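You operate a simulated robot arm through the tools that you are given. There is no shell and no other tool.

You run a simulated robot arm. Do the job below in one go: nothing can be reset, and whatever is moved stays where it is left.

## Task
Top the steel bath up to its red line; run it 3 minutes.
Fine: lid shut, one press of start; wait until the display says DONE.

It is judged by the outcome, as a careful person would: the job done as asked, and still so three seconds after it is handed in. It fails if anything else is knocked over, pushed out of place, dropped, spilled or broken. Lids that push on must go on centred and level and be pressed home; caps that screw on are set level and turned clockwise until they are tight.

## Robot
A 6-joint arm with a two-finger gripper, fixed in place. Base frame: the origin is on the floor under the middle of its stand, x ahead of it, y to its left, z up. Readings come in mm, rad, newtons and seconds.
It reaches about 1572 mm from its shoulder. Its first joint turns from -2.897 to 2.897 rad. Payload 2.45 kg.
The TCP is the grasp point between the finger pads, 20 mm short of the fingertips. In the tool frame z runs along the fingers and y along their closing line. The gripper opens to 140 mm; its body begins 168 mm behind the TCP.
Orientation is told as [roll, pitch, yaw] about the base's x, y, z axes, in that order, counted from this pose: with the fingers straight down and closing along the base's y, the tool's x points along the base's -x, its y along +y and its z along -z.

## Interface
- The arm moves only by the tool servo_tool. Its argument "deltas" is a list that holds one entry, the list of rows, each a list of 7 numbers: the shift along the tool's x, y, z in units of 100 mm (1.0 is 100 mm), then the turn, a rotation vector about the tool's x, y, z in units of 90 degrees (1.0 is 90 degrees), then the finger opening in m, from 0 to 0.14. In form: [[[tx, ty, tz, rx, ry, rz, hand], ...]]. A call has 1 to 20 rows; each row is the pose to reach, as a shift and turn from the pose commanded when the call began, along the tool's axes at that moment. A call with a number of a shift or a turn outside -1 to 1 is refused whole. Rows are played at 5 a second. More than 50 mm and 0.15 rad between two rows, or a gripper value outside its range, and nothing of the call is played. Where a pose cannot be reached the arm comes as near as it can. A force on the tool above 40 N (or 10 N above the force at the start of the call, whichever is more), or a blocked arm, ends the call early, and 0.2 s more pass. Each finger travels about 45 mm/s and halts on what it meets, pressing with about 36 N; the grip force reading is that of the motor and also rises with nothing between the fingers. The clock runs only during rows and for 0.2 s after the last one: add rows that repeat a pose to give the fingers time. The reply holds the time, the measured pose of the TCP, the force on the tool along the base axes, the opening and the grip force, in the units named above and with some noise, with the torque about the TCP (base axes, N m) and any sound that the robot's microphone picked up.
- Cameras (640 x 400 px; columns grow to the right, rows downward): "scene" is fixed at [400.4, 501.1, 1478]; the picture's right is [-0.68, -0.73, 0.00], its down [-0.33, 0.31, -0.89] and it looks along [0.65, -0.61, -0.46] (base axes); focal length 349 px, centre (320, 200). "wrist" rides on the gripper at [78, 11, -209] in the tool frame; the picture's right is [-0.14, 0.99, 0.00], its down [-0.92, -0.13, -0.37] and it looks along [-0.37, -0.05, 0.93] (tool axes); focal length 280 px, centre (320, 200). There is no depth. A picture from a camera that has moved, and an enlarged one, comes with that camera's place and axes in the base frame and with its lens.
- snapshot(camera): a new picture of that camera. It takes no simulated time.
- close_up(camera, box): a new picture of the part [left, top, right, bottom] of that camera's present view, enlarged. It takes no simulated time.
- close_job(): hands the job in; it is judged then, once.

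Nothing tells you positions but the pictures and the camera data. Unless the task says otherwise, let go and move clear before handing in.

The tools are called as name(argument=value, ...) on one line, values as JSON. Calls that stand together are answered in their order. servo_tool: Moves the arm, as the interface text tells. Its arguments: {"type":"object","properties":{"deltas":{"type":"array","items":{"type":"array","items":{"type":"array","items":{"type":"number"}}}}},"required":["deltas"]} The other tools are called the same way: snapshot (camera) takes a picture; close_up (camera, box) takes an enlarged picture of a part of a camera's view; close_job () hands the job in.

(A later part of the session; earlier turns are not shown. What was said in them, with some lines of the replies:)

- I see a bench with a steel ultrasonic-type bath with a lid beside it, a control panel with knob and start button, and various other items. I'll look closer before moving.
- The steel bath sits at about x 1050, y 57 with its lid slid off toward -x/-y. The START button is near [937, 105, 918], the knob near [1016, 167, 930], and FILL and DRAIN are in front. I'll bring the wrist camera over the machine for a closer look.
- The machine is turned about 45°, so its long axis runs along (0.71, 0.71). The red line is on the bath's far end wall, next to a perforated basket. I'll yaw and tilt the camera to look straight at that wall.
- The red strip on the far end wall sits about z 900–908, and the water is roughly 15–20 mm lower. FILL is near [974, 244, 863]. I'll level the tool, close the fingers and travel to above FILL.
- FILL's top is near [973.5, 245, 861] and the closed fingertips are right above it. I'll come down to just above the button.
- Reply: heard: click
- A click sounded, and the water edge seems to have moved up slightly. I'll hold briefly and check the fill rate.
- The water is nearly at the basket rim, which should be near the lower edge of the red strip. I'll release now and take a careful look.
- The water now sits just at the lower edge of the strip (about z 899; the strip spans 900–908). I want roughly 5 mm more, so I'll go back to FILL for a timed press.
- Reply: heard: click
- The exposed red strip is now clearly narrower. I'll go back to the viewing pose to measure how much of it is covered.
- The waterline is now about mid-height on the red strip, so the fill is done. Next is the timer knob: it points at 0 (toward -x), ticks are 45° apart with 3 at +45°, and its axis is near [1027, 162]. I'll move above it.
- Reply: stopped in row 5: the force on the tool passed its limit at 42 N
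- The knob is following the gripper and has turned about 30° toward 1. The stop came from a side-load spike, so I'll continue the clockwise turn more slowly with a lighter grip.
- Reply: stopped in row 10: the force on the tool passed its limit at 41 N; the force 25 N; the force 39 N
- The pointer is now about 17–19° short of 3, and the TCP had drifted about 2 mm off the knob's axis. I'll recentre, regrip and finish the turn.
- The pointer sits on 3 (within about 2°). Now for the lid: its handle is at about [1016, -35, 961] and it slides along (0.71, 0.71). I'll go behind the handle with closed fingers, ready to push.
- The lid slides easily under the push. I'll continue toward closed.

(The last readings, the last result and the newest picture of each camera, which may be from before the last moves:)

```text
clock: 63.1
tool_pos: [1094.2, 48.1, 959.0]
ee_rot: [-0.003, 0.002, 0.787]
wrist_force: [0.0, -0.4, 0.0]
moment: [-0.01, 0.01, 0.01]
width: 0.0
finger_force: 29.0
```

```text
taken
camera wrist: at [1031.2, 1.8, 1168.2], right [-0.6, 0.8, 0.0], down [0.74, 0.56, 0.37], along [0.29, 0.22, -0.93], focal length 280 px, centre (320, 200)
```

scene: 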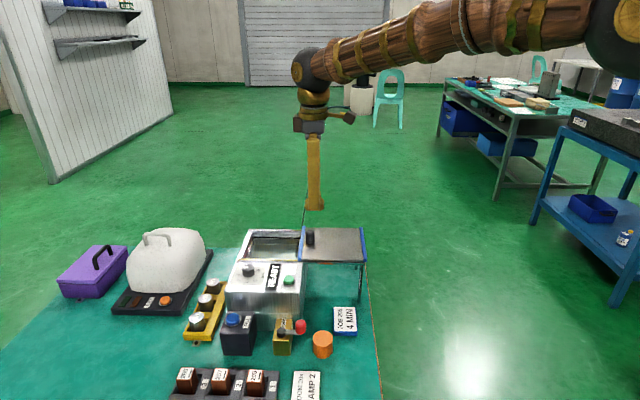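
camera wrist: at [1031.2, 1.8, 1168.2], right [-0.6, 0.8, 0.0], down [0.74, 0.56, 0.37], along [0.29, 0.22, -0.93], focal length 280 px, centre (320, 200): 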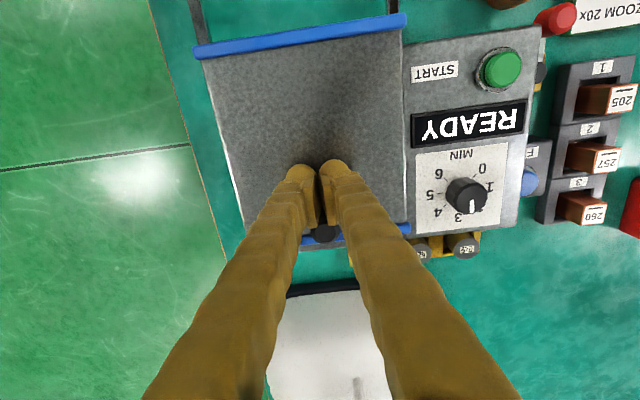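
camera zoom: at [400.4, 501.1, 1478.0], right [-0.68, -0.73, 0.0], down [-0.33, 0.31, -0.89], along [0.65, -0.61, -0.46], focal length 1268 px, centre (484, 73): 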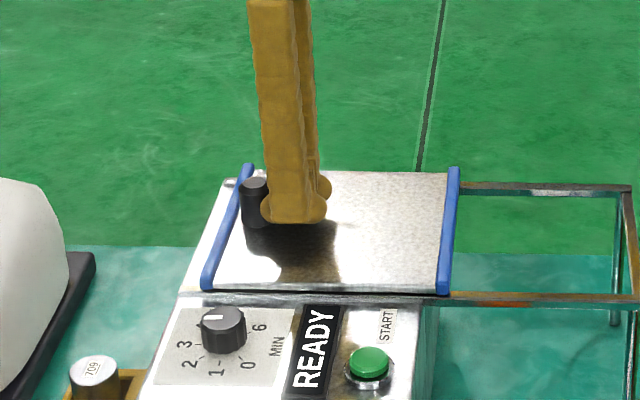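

servo_tool(deltas=[[[-0.02, 0, 0, 0, 0, 0, 0.0], [-0.04, 0, 0, 0, 0, 0, 0.0], [-0.06, 0, 0, 0, 0, 0, 0.0], [-0.08, 0, 0, 0, 0, 0, 0.0], [-0.1, 0, 0, 0, 0, 0, 0.0], [-0.12, 0, 0, 0, 0, 0, 0.0], [-0.14, 0, 0, 0, 0, 0, 0.0]]])

close_up(camera="scene", box=[200, 180, 350, 290])

```text
clock: 64.7
tool_pos: [1103.6, 57.8, 957.9]
ee_rot: [-0.003, 0.003, 0.788]
wrist_force: [-0.6, 0.3, -1.0]
moment: [0.01, -0.02, -0.01]
width: 0.0
finger_force: 29.3
```

```text
3.64 times, centred on (275, 235) of scene
camera zoom: at [400.4, 501.1, 1478.0], right [-0.68, -0.73, 0.0], down [-0.33, 0.31, -0.89], along [0.65, -0.61, -0.46], focal length 1268 px, centre (484, 73)
```

zoom: 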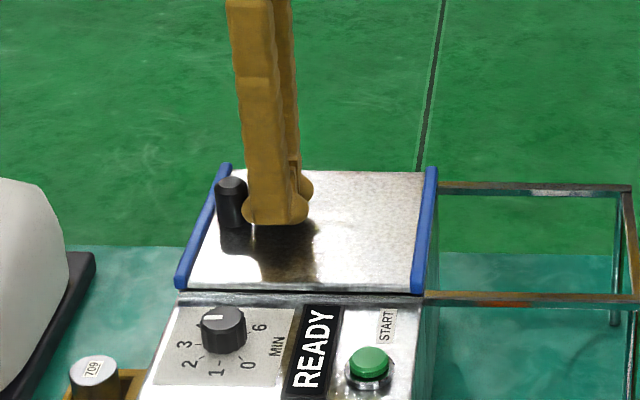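

servo_tool(deltas=[[[-0.015, 0, 0, 0, 0, 0, 0.0], [-0.03, 0, 0, 0, 0, 0, 0.0], [-0.045, 0, 0, 0, 0, 0, 0.0], [-0.06, 0, 0, 0, 0, 0, 0.0], [-0.075, 0, 0, 0, 0, 0, 0.0], [-0.09, 0, 0, 0, 0, 0, 0.0]]])

close_up(camera="scene", box=[200, 180, 350, 290])

close_up(camera="scene", box=[230, 220, 270, 260])

```text
clock: 66.1
tool_pos: [1107.8, 59.7, 959.6]
ee_rot: [-0.002, 0.005, 0.784]
wrist_force: [-13.3, -1.8, 2.9]
moment: [0.06, 0.13, 0.18]
width: 5.9
finger_force: 29.4
stopped in row 6: the force on the tool passed its limit at 44 N (the readings are from after the stop); the commanded pose is now the measured one
```

```text
3.64 times, centred on (275, 235) of scene
camera zoom: at [400.4, 501.1, 1478.0], right [-0.68, -0.73, 0.0], down [-0.33, 0.31, -0.89], along [0.65, -0.61, -0.46], focal length 1268 px, centre (484, 73)
```

zoom: 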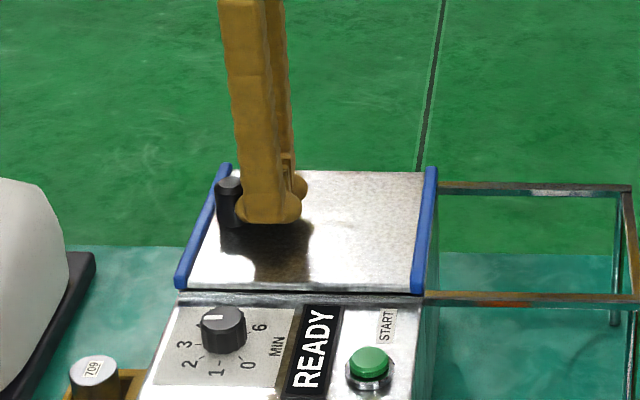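

```text
10.00 times, centred on (250, 240) of scene
camera zoom: at [400.4, 501.1, 1478.0], right [-0.68, -0.73, 0.0], down [-0.33, 0.31, -0.89], along [0.65, -0.61, -0.46], focal length 3488 px, centre (1020, -200)
```

zoom: 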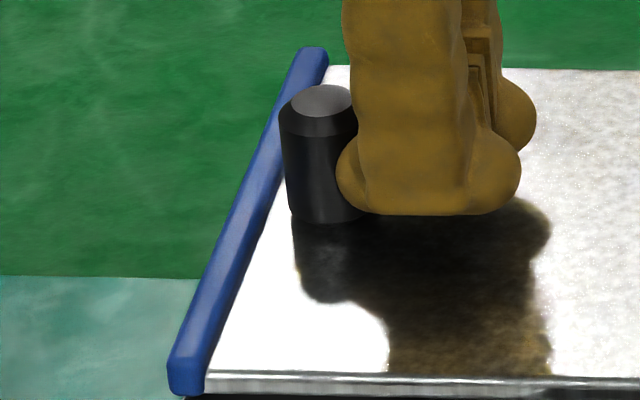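

The lid has hit its end stop and is fully shut. I'll back off, rise, and move above the START button near [934, 107, 922].

servo_tool(deltas=[[[0.06, 0, 0, 0, 0, 0, 0.0], [0.12, 0, 0, 0, 0, 0, 0.0], [0.12, 0, -0.25, 0, 0, 0, 0.0], [0.12, 0, -0.5, 0, 0, 0, 0.0], [0.12, 0.2, -0.75, 0, 0, 0, 0.0], [0.3, 0.5, -0.75, 0, 0, 0, 0.0], [0.45, 0.8, -0.75, 0, 0, 0, 0.0]]])

servo_tool(deltas=[[[0.15, 0.2, 0, 0, 0, 0, 0.0], [0.25, 0.4, 0, 0, 0, 0, 0.0], [0.35, 0.6, 0, 0, 0, 0, 0.0], [0.42, 0.7, 0, 0, 0, 0, 0.0], [0.42, 0.7, 0, 0, 0, 0, 0.0]]])

snapshot(camera="wrist")

close_up(camera="scene", box=[200, 180, 380, 310])

```text
clock: 67.7
tool_pos: [1019.9, 86.0, 1032.2]
ee_rot: [-0.003, 0.006, 0.786]
wrist_force: [-0.8, -0.1, -0.8]
moment: [0.0, 0.02, -0.01]
width: 0.0
finger_force: 29.8
```

```text
clock: 68.9
tool_pos: [941.9, 105.5, 1033.3]
ee_rot: [-0.003, 0.004, 0.787]
wrist_force: [-0.4, -0.4, 0.2]
moment: [-0.02, -0.05, 0.0]
width: 0.1
finger_force: 29.4
```

```text
taken
camera wrist: at [878.4, 60.0, 1242.5], right [-0.6, 0.8, 0.0], down [0.74, 0.56, 0.36], along [0.29, 0.22, -0.93], focal length 280 px, centre (320, 200)
```

wrist: 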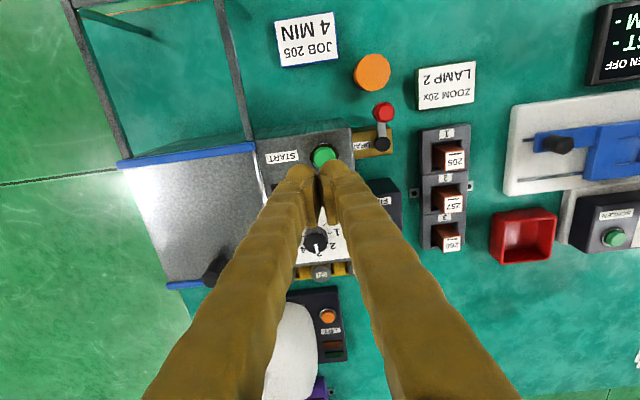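

```text
3.08 times, centred on (290, 245) of scene
camera zoom: at [400.4, 501.1, 1478.0], right [-0.68, -0.73, 0.0], down [-0.33, 0.31, -0.89], along [0.65, -0.61, -0.46], focal length 1073 px, centre (412, 62)
```

zoom: 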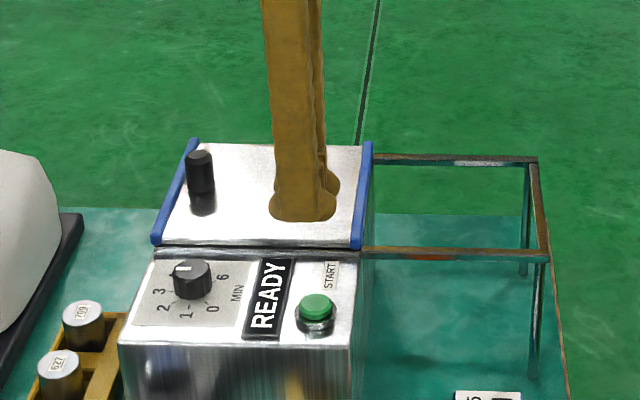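

close_up(camera="wrist", box=[290, 130, 360, 180])

close_up(camera="scene", box=[275, 260, 315, 295])

```text
8.00 times, centred on (325, 155) of wrist
camera zoom: at [878.4, 60.0, 1242.5], right [-0.6, 0.8, 0.0], down [0.74, 0.56, 0.36], along [0.29, 0.22, -0.93], focal length 2243 px, centre (280, 560)
```

zoom: 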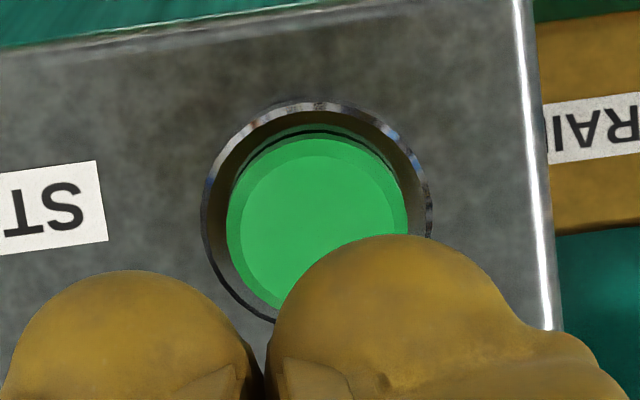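

```text
11.43 times, centred on (295, 278) of scene
camera zoom: at [400.4, 501.1, 1478.0], right [-0.68, -0.73, 0.0], down [-0.33, 0.31, -0.89], along [0.65, -0.61, -0.46], focal length 3987 px, centre (606, -686)
```

zoom: 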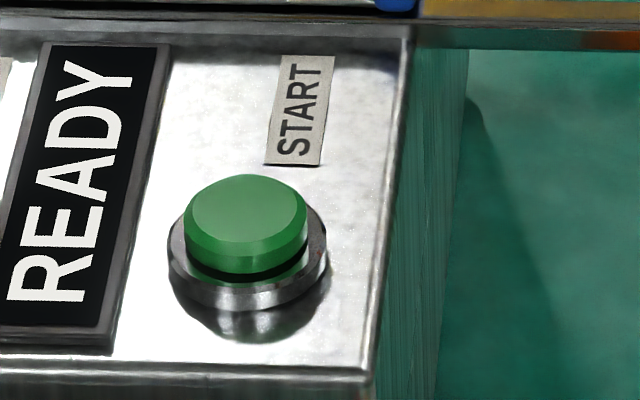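

servo_tool(deltas=[[[0.006, 0.05, 0.1, 0, 0, 0, 0.0], [0.006, 0.05, 0.3, 0, 0, 0, 0.0], [0.006, 0.05, 0.5, 0, 0, 0, 0.0], [0.006, 0.05, 0.7, 0, 0, 0, 0.0], [0.006, 0.05, 0.8, 0, 0, 0, 0.0], [0.006, 0.05, 0.8, 0, 0, 0, 0.0]]])

close_up(camera="scene", box=[265, 250, 325, 300])

close_up(camera="wrist", box=[270, 120, 380, 220])

```text
clock: 70.3
tool_pos: [937.5, 108.3, 954.2]
ee_rot: [-0.002, 0.006, 0.786]
wrist_force: [-0.6, -0.1, 0.0]
moment: [-0.04, 0.0, 0.01]
width: 0.0
finger_force: 28.8
```

```text
8.00 times, centred on (295, 275) of scene
camera zoom: at [400.4, 501.1, 1478.0], right [-0.68, -0.73, 0.0], down [-0.33, 0.31, -0.89], along [0.65, -0.61, -0.46], focal length 2791 px, centre (520, -400)
```

zoom: 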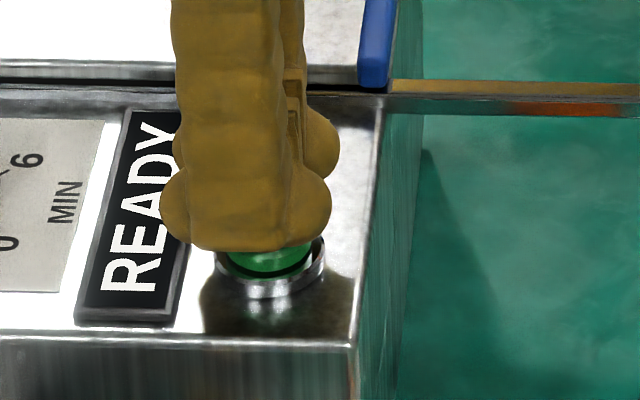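

```text
4.00 times, centred on (325, 170) of wrist
camera zoom: at [875.1, 62.9, 1163.9], right [-0.6, 0.8, 0.0], down [0.74, 0.56, 0.36], along [0.29, 0.22, -0.93], focal length 1122 px, centre (300, 320)
```

zoom: 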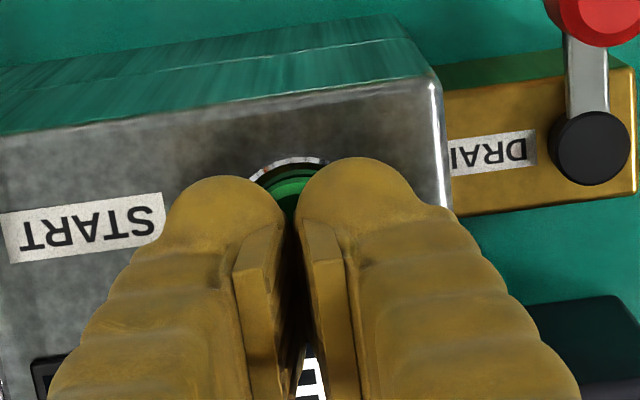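

servo_tool(deltas=[[[0.02, 0, 0.04, 0, 0, 0, 0.0], [0.02, 0, 0.08, 0, 0, 0, 0.0], [0.02, 0, 0.11, 0, 0, 0, 0.0], [0.02, 0, 0.13, 0, 0, 0, 0.0]]])

close_up(camera="scene", box=[255, 250, 315, 300])

```text
clock: 71.3
tool_pos: [933.2, 107.1, 942.6]
ee_rot: [-0.001, 0.003, 0.787]
wrist_force: [-0.3, 0.7, 12.7]
moment: [0.0, 0.04, -0.02]
width: 5.8
finger_force: 29.3
heard: click
```

```text
8.00 times, centred on (285, 275) of scene
camera zoom: at [400.4, 501.1, 1478.0], right [-0.68, -0.73, 0.0], down [-0.33, 0.31, -0.89], along [0.65, -0.61, -0.46], focal length 2791 px, centre (600, -400)
```

zoom: 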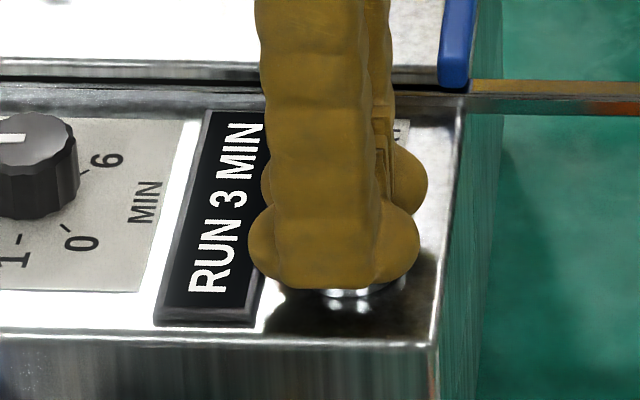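

The click sounded and the display now reads "RUN 3 MIN". I'll lift straight off the button and move clear, then wait for DONE.

servo_tool(deltas=[[[0, 0, -0.2, 0, 0, 0, 0.0], [0, 0, -0.45, 0, 0, 0, 0.0], [0, 0, -0.7, 0, 0, 0, 0.0], [0, 0, -1.0, 0, 0, 0, 0.0]]])

servo_tool(deltas=[[[0.2, 0, -0.25, 0, 0, 0, 0.0], [0.4, 0, -0.5, 0, 0, 0, 0.0], [0.6, 0, -0.75, 0, 0, 0, 0.0], [0.8, 0, -1.0, 0, 0, 0, 0.0], [0.8, 0, -1.0, 0, 0, 0, 0.0], [0.8, 0, -1.0, 0, 0, 0, 0.0], [0.8, 0, -1.0, 0, 0, 0, 0.0], [0.8, 0, -1.0, 0, 0, 0, 0.0], [0.8, 0, -1.0, 0, 0, 0, 0.0], [0.8, 0, -1.0, 0, 0, 0, 0.0], [0.8, 0, -1.0, 0, 0, 0, 0.0], [0.8, 0, -1.0, 0, 0, 0, 0.0], [0.8, 0, -1.0, 0, 0, 0, 0.0], [0.8, 0, -1.0, 0, 0, 0, 0.0], [0.8, 0, -1.0, 0, 0, 0, 0.0], [0.8, 0, -1.0, 0, 0, 0, 0.0], [0.8, 0, -1.0, 0, 0, 0, 0.0], [0.8, 0, -1.0, 0, 0, 0, 0.0], [0.8, 0, -1.0, 0, 0, 0, 0.0], [0.8, 0, -1.0, 0, 0, 0, 0.0]]])

snapshot(camera="scene")

close_up(camera="scene", box=[225, 225, 375, 310])

```text
clock: 72.3
tool_pos: [934.9, 109.7, 1040.4]
ee_rot: [-0.003, 0.005, 0.784]
wrist_force: [0.5, 0.2, 0.4]
moment: [-0.01, 0.02, -0.02]
width: 0.0
finger_force: 29.2
```

```text
clock: 76.5
tool_pos: [876.8, 54.1, 1140.6]
ee_rot: [-0.001, 0.006, 0.785]
wrist_force: [0.4, 1.1, -0.5]
moment: [0.01, 0.02, -0.01]
width: 0.0
finger_force: 29.0
```

```text
taken
```

scene: 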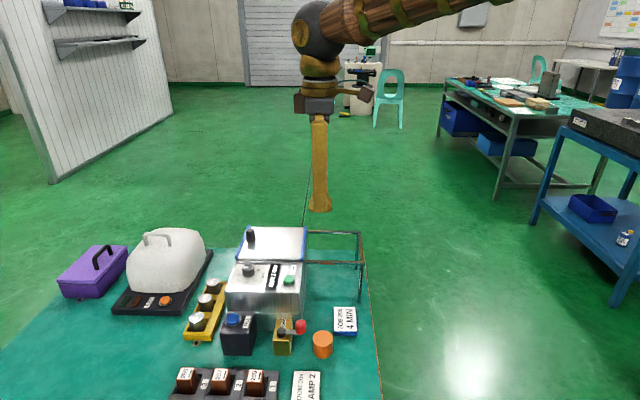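

```text
4.27 times, centred on (300, 268) of scene
camera zoom: at [400.4, 501.1, 1478.0], right [-0.68, -0.73, 0.0], down [-0.33, 0.31, -0.89], along [0.65, -0.61, -0.46], focal length 1488 px, centre (405, -88)
```

zoom: 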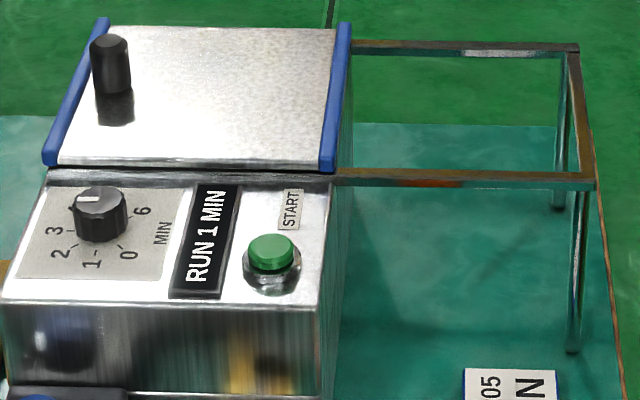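

The display already counts down to "RUN 1 MIN" with the lid shut, so its minutes run fast. I'll hold still and wait.

servo_tool(deltas=[[[0, 0, 0, 0, 0, 0, 0.0], [0, 0, 0, 0, 0, 0, 0.0], [0, 0, 0, 0, 0, 0, 0.0], [0, 0, 0, 0, 0, 0, 0.0], [0, 0, 0, 0, 0, 0, 0.0], [0, 0, 0, 0, 0, 0, 0.0], [0, 0, 0, 0, 0, 0, 0.0], [0, 0, 0, 0, 0, 0, 0.0], [0, 0, 0, 0, 0, 0, 0.0], [0, 0, 0, 0, 0, 0, 0.0], [0, 0, 0, 0, 0, 0, 0.0], [0, 0, 0, 0, 0, 0, 0.0], [0, 0, 0, 0, 0, 0, 0.0], [0, 0, 0, 0, 0, 0, 0.0], [0, 0, 0, 0, 0, 0, 0.0]]])

close_up(camera="scene", box=[225, 225, 375, 310])

```text
clock: 79.7
tool_pos: [876.8, 54.1, 1141.1]
ee_rot: [-0.004, 0.006, 0.785]
wrist_force: [0.7, 0.6, 0.3]
moment: [-0.01, 0.01, 0.0]
width: 0.0
finger_force: 30.1
```

```text
4.27 times, centred on (300, 268) of scene
camera zoom: at [400.4, 501.1, 1478.0], right [-0.68, -0.73, 0.0], down [-0.33, 0.31, -0.89], along [0.65, -0.61, -0.46], focal length 1488 px, centre (405, -88)
```

zoom: 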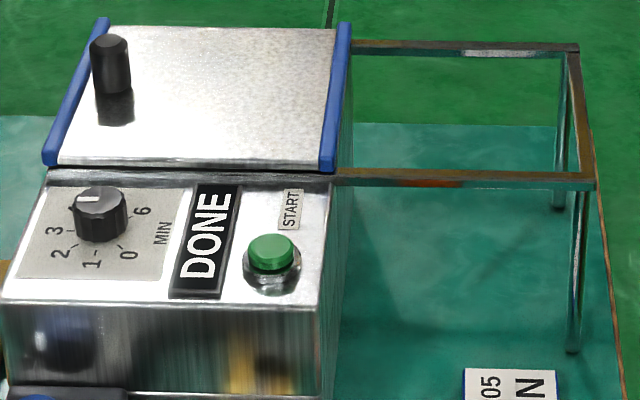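

The display says DONE, the lid is shut, the knob is at 3 and nothing else has moved. The gripper is clear, so I'm handing the job in.

close_job()

```text
The job is handed in.
```

The steel bath is filled to its red line and has run its 3 minutes; the display reads DONE. I've handed the job in, with the arm clear of the machine.

- **Fill:** I held FILL twice. The water now sits a little above the middle of the red strip on the end wall, judged from the camera pictures to about 1 mm.
- **Timer:** The knob points at 3, about 2° short by my estimate. When I pressed start, the display read "RUN 3 MIN".
- **Lid:** I slid it along its rails until it hit the end stop, and it stayed shut for the run.
- **Start:** I pressed it once. The bath counts its minutes fast, so the whole run took under 9 seconds on the robot's clock.

I didn't touch the card reading "JOB 205 4 MIN", since you asked for 3 minutes. In the pictures, nothing else on the bench was moved, spilled or knocked over.
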